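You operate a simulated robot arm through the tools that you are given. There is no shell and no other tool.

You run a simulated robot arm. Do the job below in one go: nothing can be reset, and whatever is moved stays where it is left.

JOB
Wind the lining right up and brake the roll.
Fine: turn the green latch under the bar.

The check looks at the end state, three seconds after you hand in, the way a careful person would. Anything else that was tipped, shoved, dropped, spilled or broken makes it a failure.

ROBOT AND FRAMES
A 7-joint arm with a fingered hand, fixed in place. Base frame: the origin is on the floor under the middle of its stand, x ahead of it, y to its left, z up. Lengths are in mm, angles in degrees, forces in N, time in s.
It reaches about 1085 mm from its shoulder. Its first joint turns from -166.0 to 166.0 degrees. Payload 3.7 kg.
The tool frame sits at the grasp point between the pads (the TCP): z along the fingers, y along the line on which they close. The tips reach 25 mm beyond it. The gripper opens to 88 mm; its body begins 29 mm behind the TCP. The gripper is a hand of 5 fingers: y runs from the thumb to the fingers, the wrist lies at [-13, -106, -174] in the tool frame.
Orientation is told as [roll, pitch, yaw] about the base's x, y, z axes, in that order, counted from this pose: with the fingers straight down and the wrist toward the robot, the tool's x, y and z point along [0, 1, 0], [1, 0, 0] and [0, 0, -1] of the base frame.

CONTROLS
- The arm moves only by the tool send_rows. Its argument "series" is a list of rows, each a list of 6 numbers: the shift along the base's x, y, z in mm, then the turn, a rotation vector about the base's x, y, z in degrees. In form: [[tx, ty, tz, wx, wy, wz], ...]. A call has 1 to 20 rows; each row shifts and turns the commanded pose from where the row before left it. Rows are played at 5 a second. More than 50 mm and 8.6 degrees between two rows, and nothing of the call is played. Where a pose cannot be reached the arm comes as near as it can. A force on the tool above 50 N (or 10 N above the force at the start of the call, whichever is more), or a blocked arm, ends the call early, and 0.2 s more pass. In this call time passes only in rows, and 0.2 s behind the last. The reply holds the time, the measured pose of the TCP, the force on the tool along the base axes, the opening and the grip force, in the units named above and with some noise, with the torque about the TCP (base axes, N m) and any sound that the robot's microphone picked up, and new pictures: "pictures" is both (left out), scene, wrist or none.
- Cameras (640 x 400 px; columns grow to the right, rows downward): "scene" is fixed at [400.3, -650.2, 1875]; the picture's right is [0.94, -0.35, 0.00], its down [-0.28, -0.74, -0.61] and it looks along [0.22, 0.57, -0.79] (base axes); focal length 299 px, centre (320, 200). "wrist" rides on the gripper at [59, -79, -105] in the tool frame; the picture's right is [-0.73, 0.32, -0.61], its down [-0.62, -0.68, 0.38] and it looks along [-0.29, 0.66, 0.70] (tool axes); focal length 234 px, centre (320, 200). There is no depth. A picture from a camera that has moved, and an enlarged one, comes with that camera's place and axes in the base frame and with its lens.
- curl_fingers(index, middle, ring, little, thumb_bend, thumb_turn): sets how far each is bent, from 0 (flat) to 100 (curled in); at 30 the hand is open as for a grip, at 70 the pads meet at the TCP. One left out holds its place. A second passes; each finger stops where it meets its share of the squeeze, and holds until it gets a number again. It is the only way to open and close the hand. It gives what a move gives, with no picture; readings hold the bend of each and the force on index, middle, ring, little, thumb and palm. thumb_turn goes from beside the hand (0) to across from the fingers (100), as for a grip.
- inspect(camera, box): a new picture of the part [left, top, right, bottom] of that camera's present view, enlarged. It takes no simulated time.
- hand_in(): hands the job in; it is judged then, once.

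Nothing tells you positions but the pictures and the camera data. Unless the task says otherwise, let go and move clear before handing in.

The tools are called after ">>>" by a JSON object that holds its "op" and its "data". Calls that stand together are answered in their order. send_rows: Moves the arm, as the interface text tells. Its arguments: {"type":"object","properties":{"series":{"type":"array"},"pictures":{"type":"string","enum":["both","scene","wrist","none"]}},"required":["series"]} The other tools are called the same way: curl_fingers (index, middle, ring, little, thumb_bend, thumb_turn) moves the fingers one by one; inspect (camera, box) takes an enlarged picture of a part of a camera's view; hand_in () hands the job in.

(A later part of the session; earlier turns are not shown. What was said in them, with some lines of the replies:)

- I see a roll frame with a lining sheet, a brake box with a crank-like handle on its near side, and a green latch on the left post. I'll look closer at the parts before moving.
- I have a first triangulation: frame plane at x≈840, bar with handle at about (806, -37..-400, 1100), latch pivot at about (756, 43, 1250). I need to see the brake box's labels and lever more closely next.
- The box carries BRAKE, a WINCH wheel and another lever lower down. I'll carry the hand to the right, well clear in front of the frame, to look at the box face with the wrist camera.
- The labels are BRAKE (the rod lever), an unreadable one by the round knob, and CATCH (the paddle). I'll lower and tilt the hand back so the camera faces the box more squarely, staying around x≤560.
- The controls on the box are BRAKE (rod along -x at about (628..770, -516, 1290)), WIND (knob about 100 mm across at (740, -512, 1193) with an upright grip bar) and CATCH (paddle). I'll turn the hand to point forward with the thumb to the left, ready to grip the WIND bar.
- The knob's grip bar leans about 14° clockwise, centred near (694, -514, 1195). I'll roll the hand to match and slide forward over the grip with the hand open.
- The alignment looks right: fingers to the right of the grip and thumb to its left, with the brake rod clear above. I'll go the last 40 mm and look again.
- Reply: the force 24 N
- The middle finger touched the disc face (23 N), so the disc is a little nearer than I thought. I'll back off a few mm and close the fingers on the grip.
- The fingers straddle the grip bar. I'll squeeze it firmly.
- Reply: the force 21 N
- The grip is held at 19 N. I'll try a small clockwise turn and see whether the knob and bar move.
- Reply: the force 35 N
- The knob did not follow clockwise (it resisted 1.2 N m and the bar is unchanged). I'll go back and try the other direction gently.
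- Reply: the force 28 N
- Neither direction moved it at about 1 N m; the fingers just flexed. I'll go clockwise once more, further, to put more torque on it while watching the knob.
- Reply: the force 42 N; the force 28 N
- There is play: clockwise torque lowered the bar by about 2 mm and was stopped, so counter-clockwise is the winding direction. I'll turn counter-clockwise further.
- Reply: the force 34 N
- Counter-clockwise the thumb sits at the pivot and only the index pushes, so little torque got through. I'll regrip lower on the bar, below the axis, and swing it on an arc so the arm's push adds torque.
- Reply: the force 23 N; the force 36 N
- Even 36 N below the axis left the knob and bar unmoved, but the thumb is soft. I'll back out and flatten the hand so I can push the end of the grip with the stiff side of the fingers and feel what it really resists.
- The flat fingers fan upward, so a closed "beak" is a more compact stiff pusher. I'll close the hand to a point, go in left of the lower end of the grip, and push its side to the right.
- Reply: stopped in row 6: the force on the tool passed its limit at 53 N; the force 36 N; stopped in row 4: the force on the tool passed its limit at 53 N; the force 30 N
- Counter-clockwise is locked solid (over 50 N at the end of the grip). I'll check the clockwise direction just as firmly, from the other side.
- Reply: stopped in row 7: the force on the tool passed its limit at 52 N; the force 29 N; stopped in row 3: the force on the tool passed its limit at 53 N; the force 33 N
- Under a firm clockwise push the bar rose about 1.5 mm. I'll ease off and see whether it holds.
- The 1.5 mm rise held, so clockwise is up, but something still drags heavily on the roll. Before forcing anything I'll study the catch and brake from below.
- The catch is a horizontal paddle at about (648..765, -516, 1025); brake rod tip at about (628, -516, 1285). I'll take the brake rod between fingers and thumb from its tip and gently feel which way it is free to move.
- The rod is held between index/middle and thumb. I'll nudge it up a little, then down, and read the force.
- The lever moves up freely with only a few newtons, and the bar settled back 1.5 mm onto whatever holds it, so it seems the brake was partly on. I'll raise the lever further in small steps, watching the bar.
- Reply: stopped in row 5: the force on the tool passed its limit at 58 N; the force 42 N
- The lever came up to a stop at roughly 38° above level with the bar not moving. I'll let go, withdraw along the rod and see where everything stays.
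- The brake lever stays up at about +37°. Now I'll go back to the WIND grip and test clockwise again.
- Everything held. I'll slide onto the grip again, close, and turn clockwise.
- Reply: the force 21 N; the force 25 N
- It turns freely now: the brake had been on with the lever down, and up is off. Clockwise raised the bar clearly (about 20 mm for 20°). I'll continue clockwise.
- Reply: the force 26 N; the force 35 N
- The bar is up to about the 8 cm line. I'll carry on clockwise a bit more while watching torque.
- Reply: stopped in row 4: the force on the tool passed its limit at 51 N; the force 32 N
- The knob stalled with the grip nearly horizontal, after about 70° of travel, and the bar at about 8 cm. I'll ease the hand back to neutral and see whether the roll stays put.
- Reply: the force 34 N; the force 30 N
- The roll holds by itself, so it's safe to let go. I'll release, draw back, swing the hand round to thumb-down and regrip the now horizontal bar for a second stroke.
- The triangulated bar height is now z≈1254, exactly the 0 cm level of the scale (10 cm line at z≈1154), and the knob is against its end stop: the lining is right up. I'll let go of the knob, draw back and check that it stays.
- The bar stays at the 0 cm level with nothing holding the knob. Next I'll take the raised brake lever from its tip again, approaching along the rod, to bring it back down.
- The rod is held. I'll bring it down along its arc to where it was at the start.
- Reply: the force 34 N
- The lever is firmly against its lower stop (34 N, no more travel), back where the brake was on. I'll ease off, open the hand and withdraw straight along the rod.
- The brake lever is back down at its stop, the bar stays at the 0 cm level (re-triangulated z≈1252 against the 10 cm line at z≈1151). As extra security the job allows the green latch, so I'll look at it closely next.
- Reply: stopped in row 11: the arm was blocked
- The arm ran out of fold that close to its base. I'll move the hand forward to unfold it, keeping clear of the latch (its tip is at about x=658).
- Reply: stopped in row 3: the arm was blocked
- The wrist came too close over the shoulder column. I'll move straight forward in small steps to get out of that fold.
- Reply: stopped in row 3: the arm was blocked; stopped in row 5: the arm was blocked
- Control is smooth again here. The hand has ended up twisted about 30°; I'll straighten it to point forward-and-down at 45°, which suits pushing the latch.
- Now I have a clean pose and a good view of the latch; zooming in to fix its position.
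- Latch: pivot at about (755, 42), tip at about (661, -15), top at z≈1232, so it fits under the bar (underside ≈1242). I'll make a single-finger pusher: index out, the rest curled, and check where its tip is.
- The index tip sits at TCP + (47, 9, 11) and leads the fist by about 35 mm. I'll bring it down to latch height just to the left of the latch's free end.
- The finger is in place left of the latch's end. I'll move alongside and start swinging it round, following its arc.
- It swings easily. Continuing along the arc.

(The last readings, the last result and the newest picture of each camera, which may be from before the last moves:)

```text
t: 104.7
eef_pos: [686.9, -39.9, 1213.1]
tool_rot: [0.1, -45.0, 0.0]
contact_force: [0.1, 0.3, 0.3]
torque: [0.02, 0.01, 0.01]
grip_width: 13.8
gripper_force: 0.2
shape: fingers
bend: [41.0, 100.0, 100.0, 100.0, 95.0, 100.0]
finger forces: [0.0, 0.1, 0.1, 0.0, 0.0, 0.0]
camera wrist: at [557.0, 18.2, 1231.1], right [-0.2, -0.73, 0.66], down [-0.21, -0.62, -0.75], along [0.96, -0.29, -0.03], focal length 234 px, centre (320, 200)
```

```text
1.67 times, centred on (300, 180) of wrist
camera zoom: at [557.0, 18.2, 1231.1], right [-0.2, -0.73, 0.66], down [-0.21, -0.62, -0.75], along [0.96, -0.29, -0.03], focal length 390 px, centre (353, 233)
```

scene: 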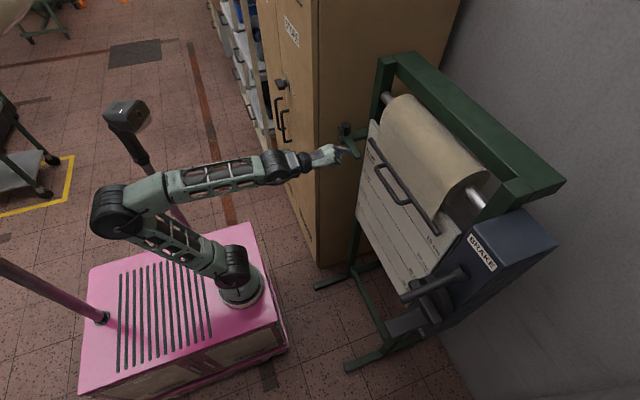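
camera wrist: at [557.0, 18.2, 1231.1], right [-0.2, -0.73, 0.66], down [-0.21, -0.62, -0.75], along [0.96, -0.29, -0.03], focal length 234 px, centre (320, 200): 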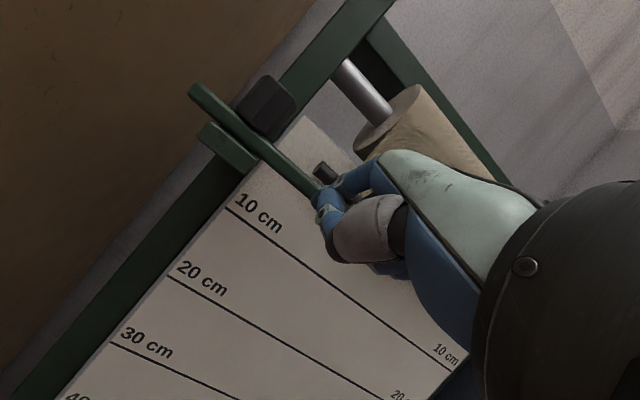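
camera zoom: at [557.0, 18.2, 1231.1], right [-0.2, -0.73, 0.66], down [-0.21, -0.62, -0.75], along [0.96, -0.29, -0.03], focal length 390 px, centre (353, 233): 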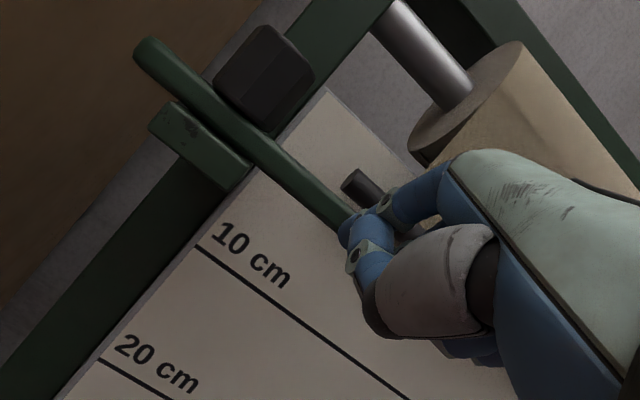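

The latch is pointing straight across now, about 10 mm lower than the bar. I'll continue with smaller steps so its end slides under the bar's left end.

>>> {"op": "send_rows", "data": {"series": [[6.3, -0.3, 0, 0, 0, 0], [6.4, -0.3, 0, 0, 0, 0], [6.1, 0.7, 0, 0, 0, 0], [6.1, 0.8, 0, 0, 0, 0]]}}

>>> {"op": "inspect", "data": {"camera": "scene", "box": [320, 105, 410, 170]}}

>>> {"op": "inspect", "data": {"camera": "wrist", "box": [160, 40, 400, 280]}}

```text
t: 105.7
eef_pos: [709.8, -39.1, 1212.1]
tool_rot: [0.1, -45.2, -0.2]
contact_force: [0.1, -0.7, 0.3]
torque: [0.02, 0.03, 0.03]
grip_width: 13.7
gripper_force: 0.1
shape: fingers
bend: [41.0, 100.0, 100.0, 100.0, 95.0, 100.0]
finger forces: [0.1, 0.0, 0.0, 0.1, 0.0, 0.0]
camera wrist: at [581.3, 18.9, 1231.2], right [-0.2, -0.73, 0.66], down [-0.21, -0.62, -0.75], along [0.96, -0.29, -0.03], focal length 234 px, centre (320, 200)
```

scene: 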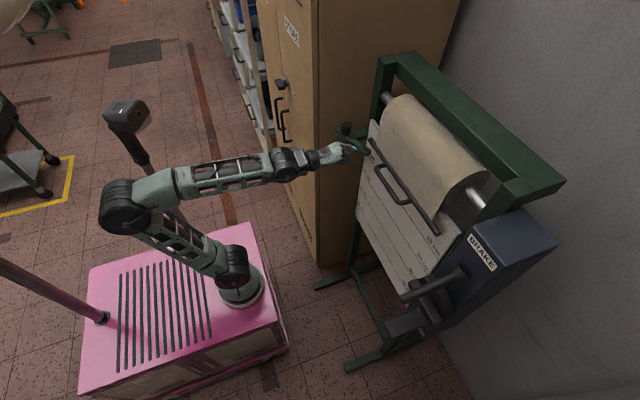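
wrist: 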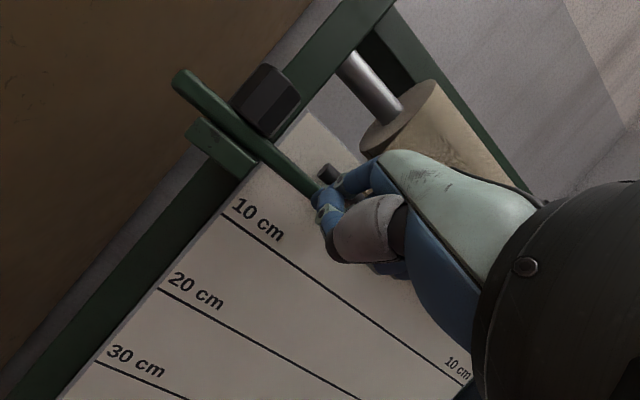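

```text
6.15 times, centred on (365, 138) of scene
camera zoom: at [400.3, -650.2, 1875.0], right [0.94, -0.35, 0.0], down [-0.28, -0.74, -0.61], along [0.22, 0.57, -0.79], focal length 1840 px, centre (43, 585)
```

zoom: 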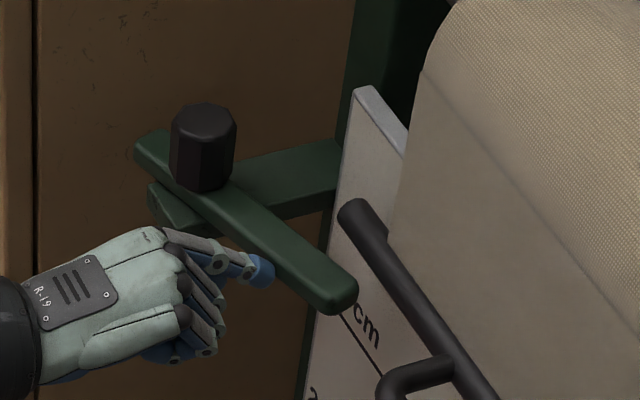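

```text
1.67 times, centred on (280, 160) of wrist
camera zoom: at [581.3, 18.9, 1231.2], right [-0.2, -0.73, 0.66], down [-0.21, -0.62, -0.75], along [0.96, -0.29, -0.03], focal length 390 px, centre (387, 267)
```

zoom: 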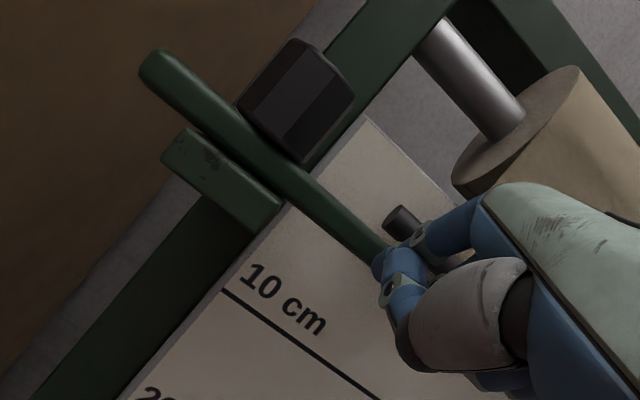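

The latch end is about to pass under the bar's left end with clearance. A few more small steps.

>>> {"op": "send_rows", "data": {"series": [[4, 1, 0, 0, 0, 0], [4, 1.3, 0, 0, 0, 0], [4, 1.5, 0, 0, 0, 0]]}}

>>> {"op": "inspect", "data": {"camera": "scene", "box": [340, 110, 410, 165]}}

>>> {"op": "inspect", "data": {"camera": "wrist", "box": [160, 40, 400, 280]}}

```text
t: 106.5
eef_pos: [722.3, -34.7, 1212.3]
tool_rot: [0.1, -45.0, -0.1]
contact_force: [-0.2, -0.6, 0.5]
torque: [0.0, -0.02, 0.0]
grip_width: 14.0
gripper_force: 0.0
shape: fingers
bend: [41.0, 100.0, 100.0, 100.0, 95.0, 100.0]
finger forces: [0.0, 0.1, 0.0, 0.0, 0.0, 0.0]
camera wrist: at [593.5, 22.9, 1230.2], right [-0.2, -0.73, 0.66], down [-0.21, -0.62, -0.75], along [0.96, -0.29, -0.03], focal length 234 px, centre (320, 200)
```

scene: 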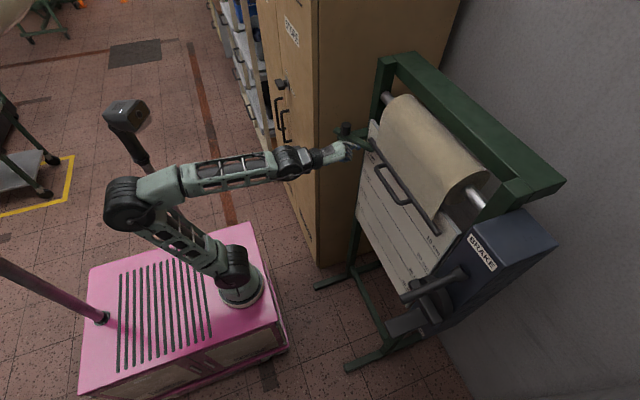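
wrist: 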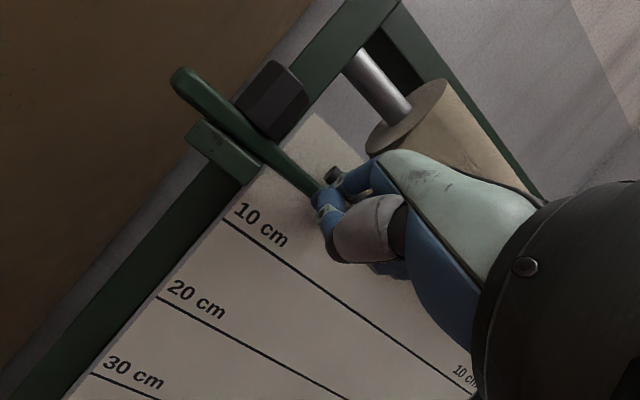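

```text
7.27 times, centred on (375, 138) of scene
camera zoom: at [400.3, -650.2, 1875.0], right [0.94, -0.35, 0.0], down [-0.28, -0.74, -0.61], along [0.22, 0.57, -0.79], focal length 2175 px, centre (-80, 654)
```

zoom: 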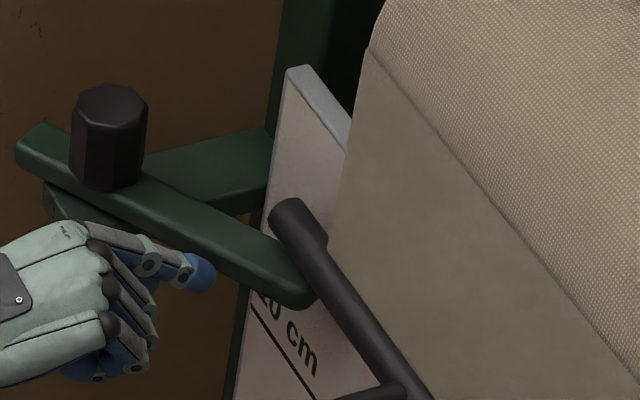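

```text
1.67 times, centred on (280, 160) of wrist
camera zoom: at [593.5, 22.9, 1230.2], right [-0.2, -0.73, 0.66], down [-0.21, -0.62, -0.75], along [0.96, -0.29, -0.03], focal length 390 px, centre (387, 267)
```

zoom: 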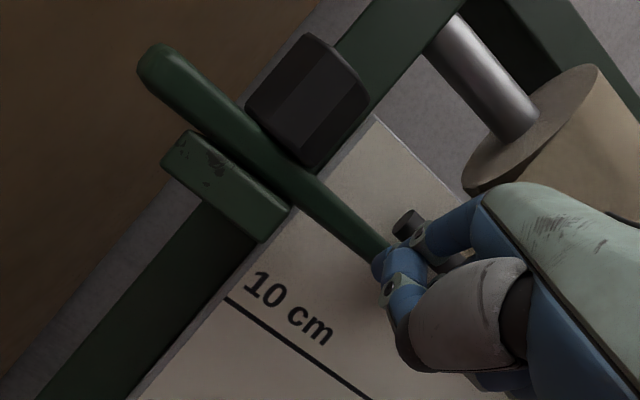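

The latch end is going under the bar. A little further so it sits squarely beneath, watching for any contact with the board.

>>> {"op": "send_rows", "data": {"series": [[2.5, 1.2, 0, 0, 0, 0], [2.5, 1.4, 0, 0, 0, 0], [2, 1.3, 0, 0, 0, 0]]}}

>>> {"op": "inspect", "data": {"camera": "scene", "box": [340, 110, 410, 165]}}

>>> {"op": "inspect", "data": {"camera": "wrist", "box": [160, 40, 400, 280]}}

```text
t: 107.3
eef_pos: [730.4, -32.7, 1212.8]
tool_rot: [0.1, -45.2, -0.1]
contact_force: [-13.6, -5.8, 3.5]
torque: [0.13, -0.25, -0.15]
grip_width: 12.6
gripper_force: 6.9
shape: fingers
bend: [43.0, 100.0, 100.0, 100.0, 95.0, 100.0]
finger forces: [14.2, 0.1, 0.0, 0.0, 0.1, 0.0]
camera wrist: at [600.2, 25.9, 1231.5], right [-0.2, -0.73, 0.66], down [-0.21, -0.62, -0.75], along [0.96, -0.29, -0.02], focal length 234 px, centre (320, 200)
```

scene: 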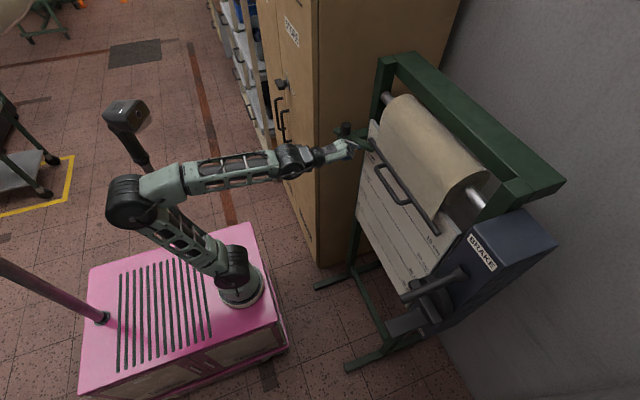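
wrist: 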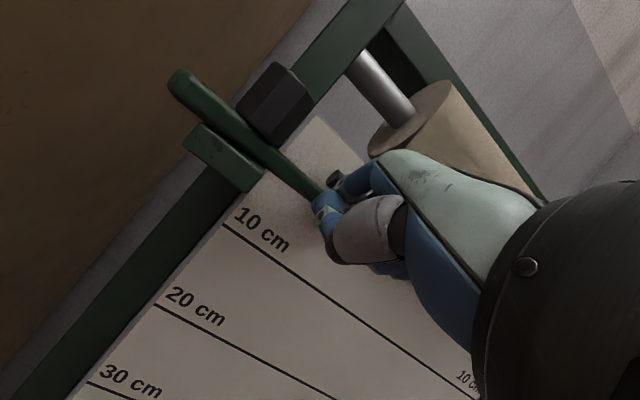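

```text
7.27 times, centred on (375, 138) of scene
camera zoom: at [400.3, -650.2, 1875.0], right [0.94, -0.35, 0.0], down [-0.28, -0.74, -0.61], along [0.22, 0.57, -0.79], focal length 2175 px, centre (-80, 654)
```

zoom: 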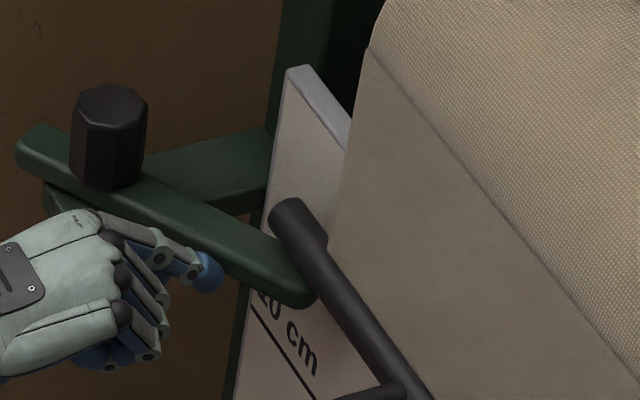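

```text
1.67 times, centred on (280, 160) of wrist
camera zoom: at [600.2, 25.9, 1231.5], right [-0.2, -0.73, 0.66], down [-0.21, -0.62, -0.75], along [0.96, -0.29, -0.02], focal length 390 px, centre (387, 267)
```

zoom: 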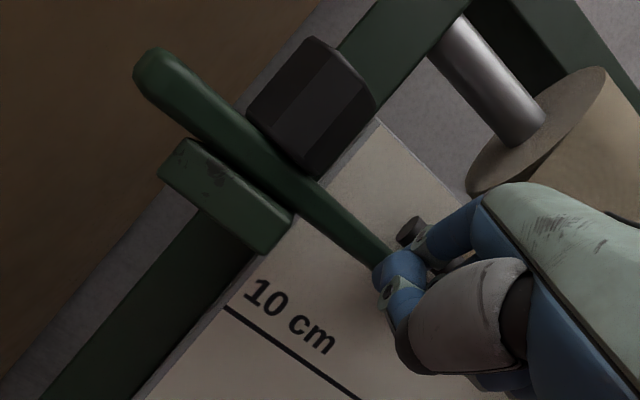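

The latch came up against its stop at about 302°, with its end under the bar. I'll withdraw the finger straight back and check.

>>> {"op": "send_rows", "data": {"series": [[-8, -2, 0, 0, 0, 0], [-20, 0, 0, 0, 0, 0], [-30, 0, 0, 0, 0, 0], [-40, 5, 0, 0, 0, 0], [-30, 5, 5, 0, 0, 0]]}}

>>> {"op": "inspect", "data": {"camera": "scene", "box": [340, 110, 410, 165]}}

>>> {"op": "inspect", "data": {"camera": "wrist", "box": [200, 100, 400, 260]}}

```text
t: 108.5
eef_pos: [601.7, -23.6, 1216.0]
tool_rot: [0.1, -45.0, 0.0]
contact_force: [-0.3, -1.5, -0.3]
torque: [0.01, 0.0, 0.0]
grip_width: 14.1
gripper_force: 0.1
shape: fingers
bend: [41.0, 100.0, 100.0, 100.0, 95.0, 100.0]
finger forces: [0.0, 0.0, 0.0, 0.1, 0.0, 0.0]
camera wrist: at [471.6, 34.9, 1234.9], right [-0.2, -0.73, 0.66], down [-0.21, -0.62, -0.75], along [0.96, -0.29, -0.03], focal length 234 px, centre (320, 200)
```

scene: 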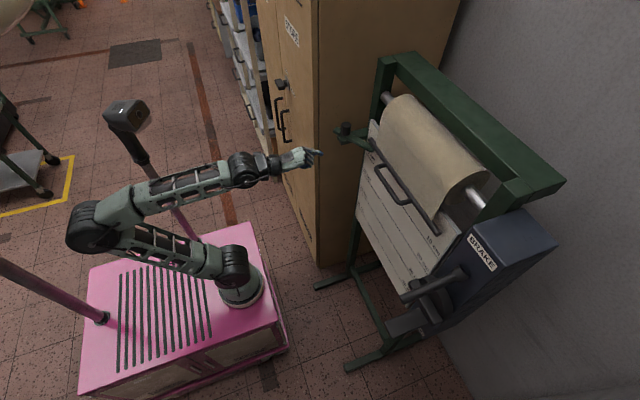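
wrist: 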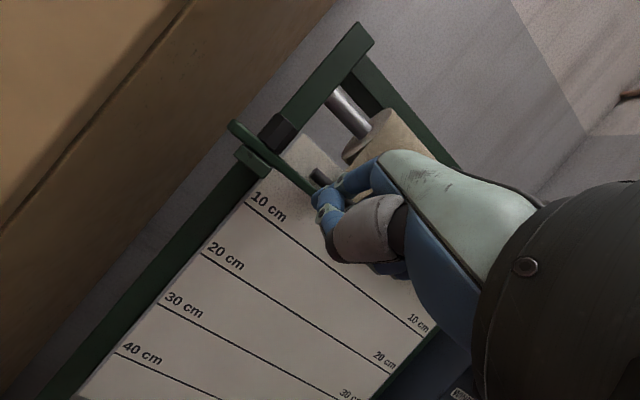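

```text
7.27 times, centred on (375, 138) of scene
camera zoom: at [400.3, -650.2, 1875.0], right [0.94, -0.35, 0.0], down [-0.28, -0.74, -0.61], along [0.22, 0.57, -0.79], focal length 2175 px, centre (-80, 654)
```

zoom: 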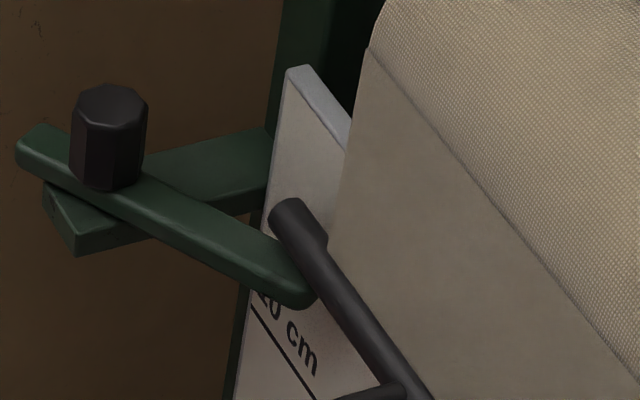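

```text
2.50 times, centred on (300, 180) of wrist
camera zoom: at [471.6, 34.9, 1234.9], right [-0.2, -0.73, 0.66], down [-0.21, -0.62, -0.75], along [0.96, -0.29, -0.03], focal length 585 px, centre (370, 250)
```

zoom: 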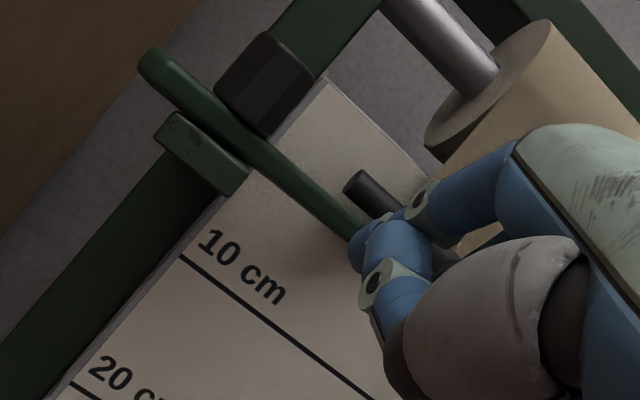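

>>> {"op": "send_rows", "data": {"series": [[-5, -30, 5, 0, 0, 0], [-5, -30, 5, 0, 0, 0], [0, -20, 0, 0, 0, 0]]}}

>>> {"op": "inspect", "data": {"camera": "wrist", "box": [200, 80, 380, 220]}}

```text
t: 109.3
eef_pos: [592.9, -102.0, 1227.5]
tool_rot: [0.1, -45.0, 0.0]
contact_force: [0.0, 0.3, 0.1]
torque: [-0.01, 0.01, -0.01]
grip_width: 14.2
gripper_force: 0.1
shape: fingers
bend: [41.0, 100.0, 100.0, 100.0, 95.0, 100.0]
finger forces: [0.1, 0.0, 0.0, 0.1, 0.1, 0.0]
camera wrist: at [463.2, -44.5, 1246.3], right [-0.2, -0.73, 0.66], down [-0.21, -0.62, -0.75], along [0.96, -0.29, -0.03], focal length 234 px, centre (320, 200)
```

scene: 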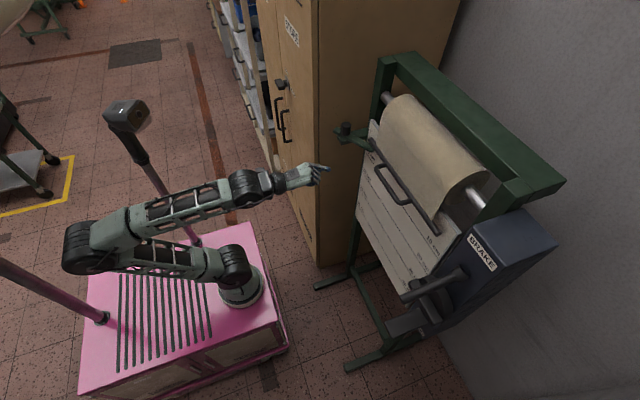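
wrist: 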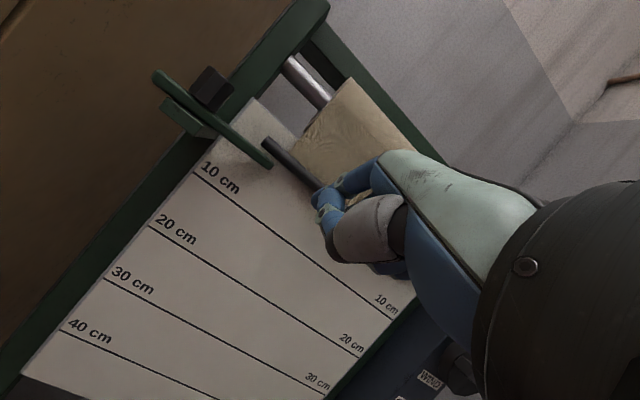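

```text
2.86 times, centred on (290, 150) of wrist
camera zoom: at [463.2, -44.5, 1246.3], right [-0.2, -0.73, 0.66], down [-0.21, -0.62, -0.75], along [0.96, -0.29, -0.03], focal length 669 px, centre (406, 343)
```

zoom: 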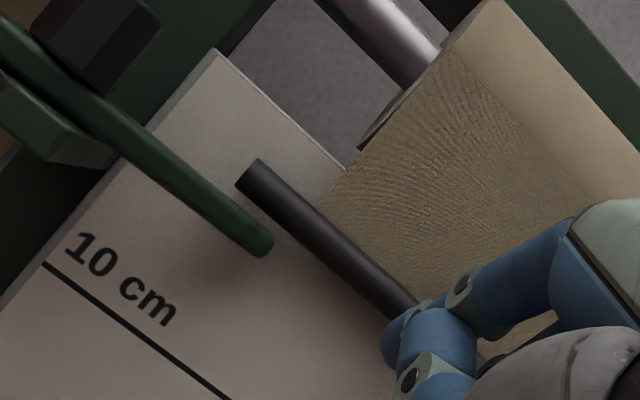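

The latch end sits squarely under the bar's left end with a few millimetres of gap. I'll withdraw the arm well clear, open the hand, and check everything once more.

>>> {"op": "send_rows", "data": {"series": [[-10, 0, 40, 0, 0, 0], [-20, 5, 40, 0, 5, 0], [-20, 5, 40, 0, 8, 0], [-20, 5, 40, 0, 8, 0], [-20, 5, 40, 0, 8, 0], [-20, 5, 40, 0, 8, 0]], "pictures": "none"}}

>>> {"op": "curl_fingers", "data": {"index": 30, "middle": 30, "ring": 30, "little": 30, "thumb_bend": 30}}

>>> {"op": "send_rows", "data": {"series": [[-5, 0, 5, 0, 4, 0]]}}

>>> {"op": "inspect", "data": {"camera": "scene", "box": [330, 90, 500, 340]}}

>>> {"op": "inspect", "data": {"camera": "scene", "box": [425, 220, 455, 245]}}

>>> {"op": "inspect", "data": {"camera": "scene", "box": [380, 255, 480, 345]}}

```text
t: 110.7
eef_pos: [481.9, -77.9, 1467.8]
tool_rot: [0.1, -8.2, -0.1]
contact_force: [-1.4, 0.2, 0.3]
torque: [0.01, 0.01, 0.0]
grip_width: 14.4
gripper_force: 0.1
shape: fingers
bend: [40.0, 100.0, 100.0, 100.0, 95.0, 100.0]
finger forces: [0.0, 0.0, 0.0, 0.1, 0.1, 0.0]
```

```text
t: 111.7
eef_pos: [482.3, -78.5, 1467.4]
tool_rot: [0.1, -8.0, 0.0]
contact_force: [-0.4, -0.4, 0.0]
torque: [-0.01, 0.01, 0.01]
grip_width: 84.4
gripper_force: 0.1
shape: fingers
bend: [30.0, 30.0, 30.0, 30.0, 30.0, 96.0]
finger forces: [0.0, 0.0, 0.0, 0.1, 0.0, 0.0]
```

```text
t: 112.1
eef_pos: [477.6, -78.3, 1472.2]
tool_rot: [0.1, -4.1, 0.0]
contact_force: [-1.1, 0.1, -0.3]
torque: [0.02, -0.01, 0.0]
grip_width: 84.7
gripper_force: 0.0
shape: fingers
bend: [30.0, 30.0, 30.0, 30.0, 30.0, 96.0]
finger forces: [0.0, 0.1, 0.0, 0.1, 0.0, 0.1]
camera wrist: at [392.1, -20.0, 1571.5], right [0.28, -0.73, 0.63], down [-0.65, -0.62, -0.43], along [0.7, -0.29, -0.65], focal length 234 px, centre (320, 200)
```

scene: 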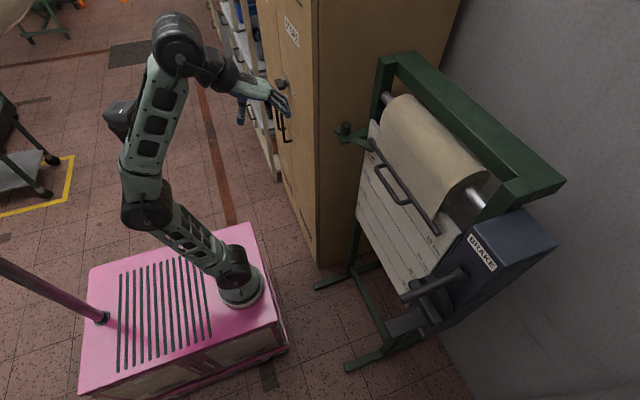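
wrist: 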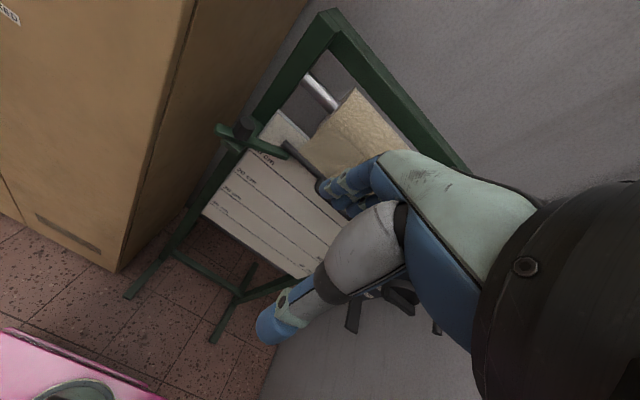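

```text
1.60 times, centred on (415, 215) of scene
camera zoom: at [400.3, -650.2, 1875.0], right [0.94, -0.35, 0.0], down [-0.28, -0.74, -0.61], along [0.22, 0.57, -0.79], focal length 478 px, centre (168, 176)
```

zoom: 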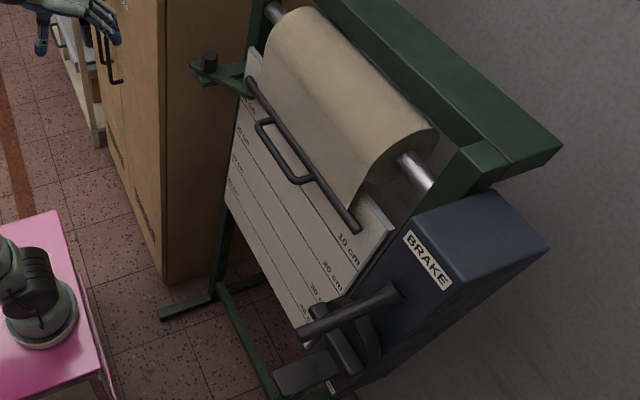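

```text
16.00 times, centred on (440, 232) of scene
camera zoom: at [400.3, -650.2, 1875.0], right [0.94, -0.35, 0.0], down [-0.28, -0.74, -0.61], along [0.22, 0.57, -0.79], focal length 4784 px, centre (-1600, -320)
```

zoom: 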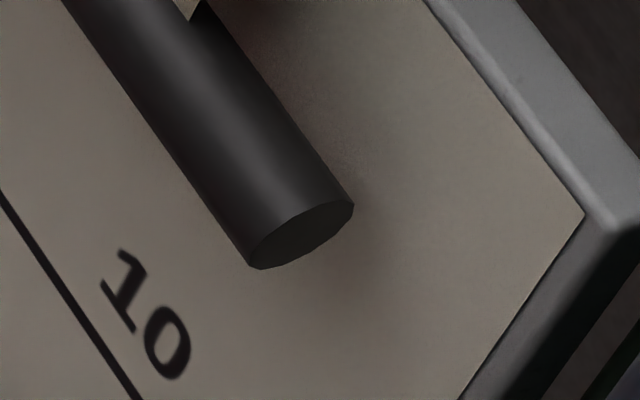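

```text
4.44 times, centred on (430, 300) of scene
camera zoom: at [400.3, -650.2, 1875.0], right [0.94, -0.35, 0.0], down [-0.28, -0.74, -0.61], along [0.22, 0.57, -0.79], focal length 1329 px, centre (-169, -244)
```

zoom: 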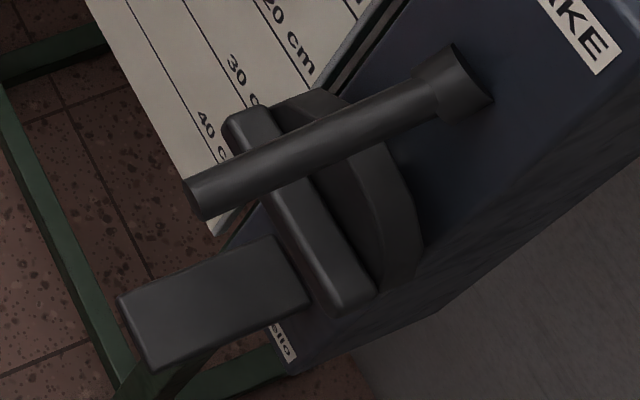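

The bar is steady at the 0 cm level, the brake lever is back on its lower stop, exactly where it held the roll at the start, the latch sits under the bar, and nothing else has been disturbed. The arm is clear, so I hand in.

>>> {"op": "hand_in", "data": {}}

```text
The job is handed in.
```

I've handed the job in. The lining is wound right up and the roll is braked. I don't have the check's verdict.

- **Winding:** The brake was on at the start, so I lifted its lever to release it. I then turned the WIND knob clockwise until it stopped. The bar now sits at the 0 cm level, about 150 mm higher than before.
- **Brake:** I pushed the lever back down onto its lower stop, where it was when it held the roll at the start. I didn't test it again by turning the knob, because the knob was already at its end stop.
- **Latch:** I turned the green latch until it stopped. Its end is now under the bar's left end, a few millimetres below it.

I left the CATCH paddle alone. The bar stayed put after I let go, and in the last pictures nothing else was out of place. The arm is clear of the frame with the hand open.
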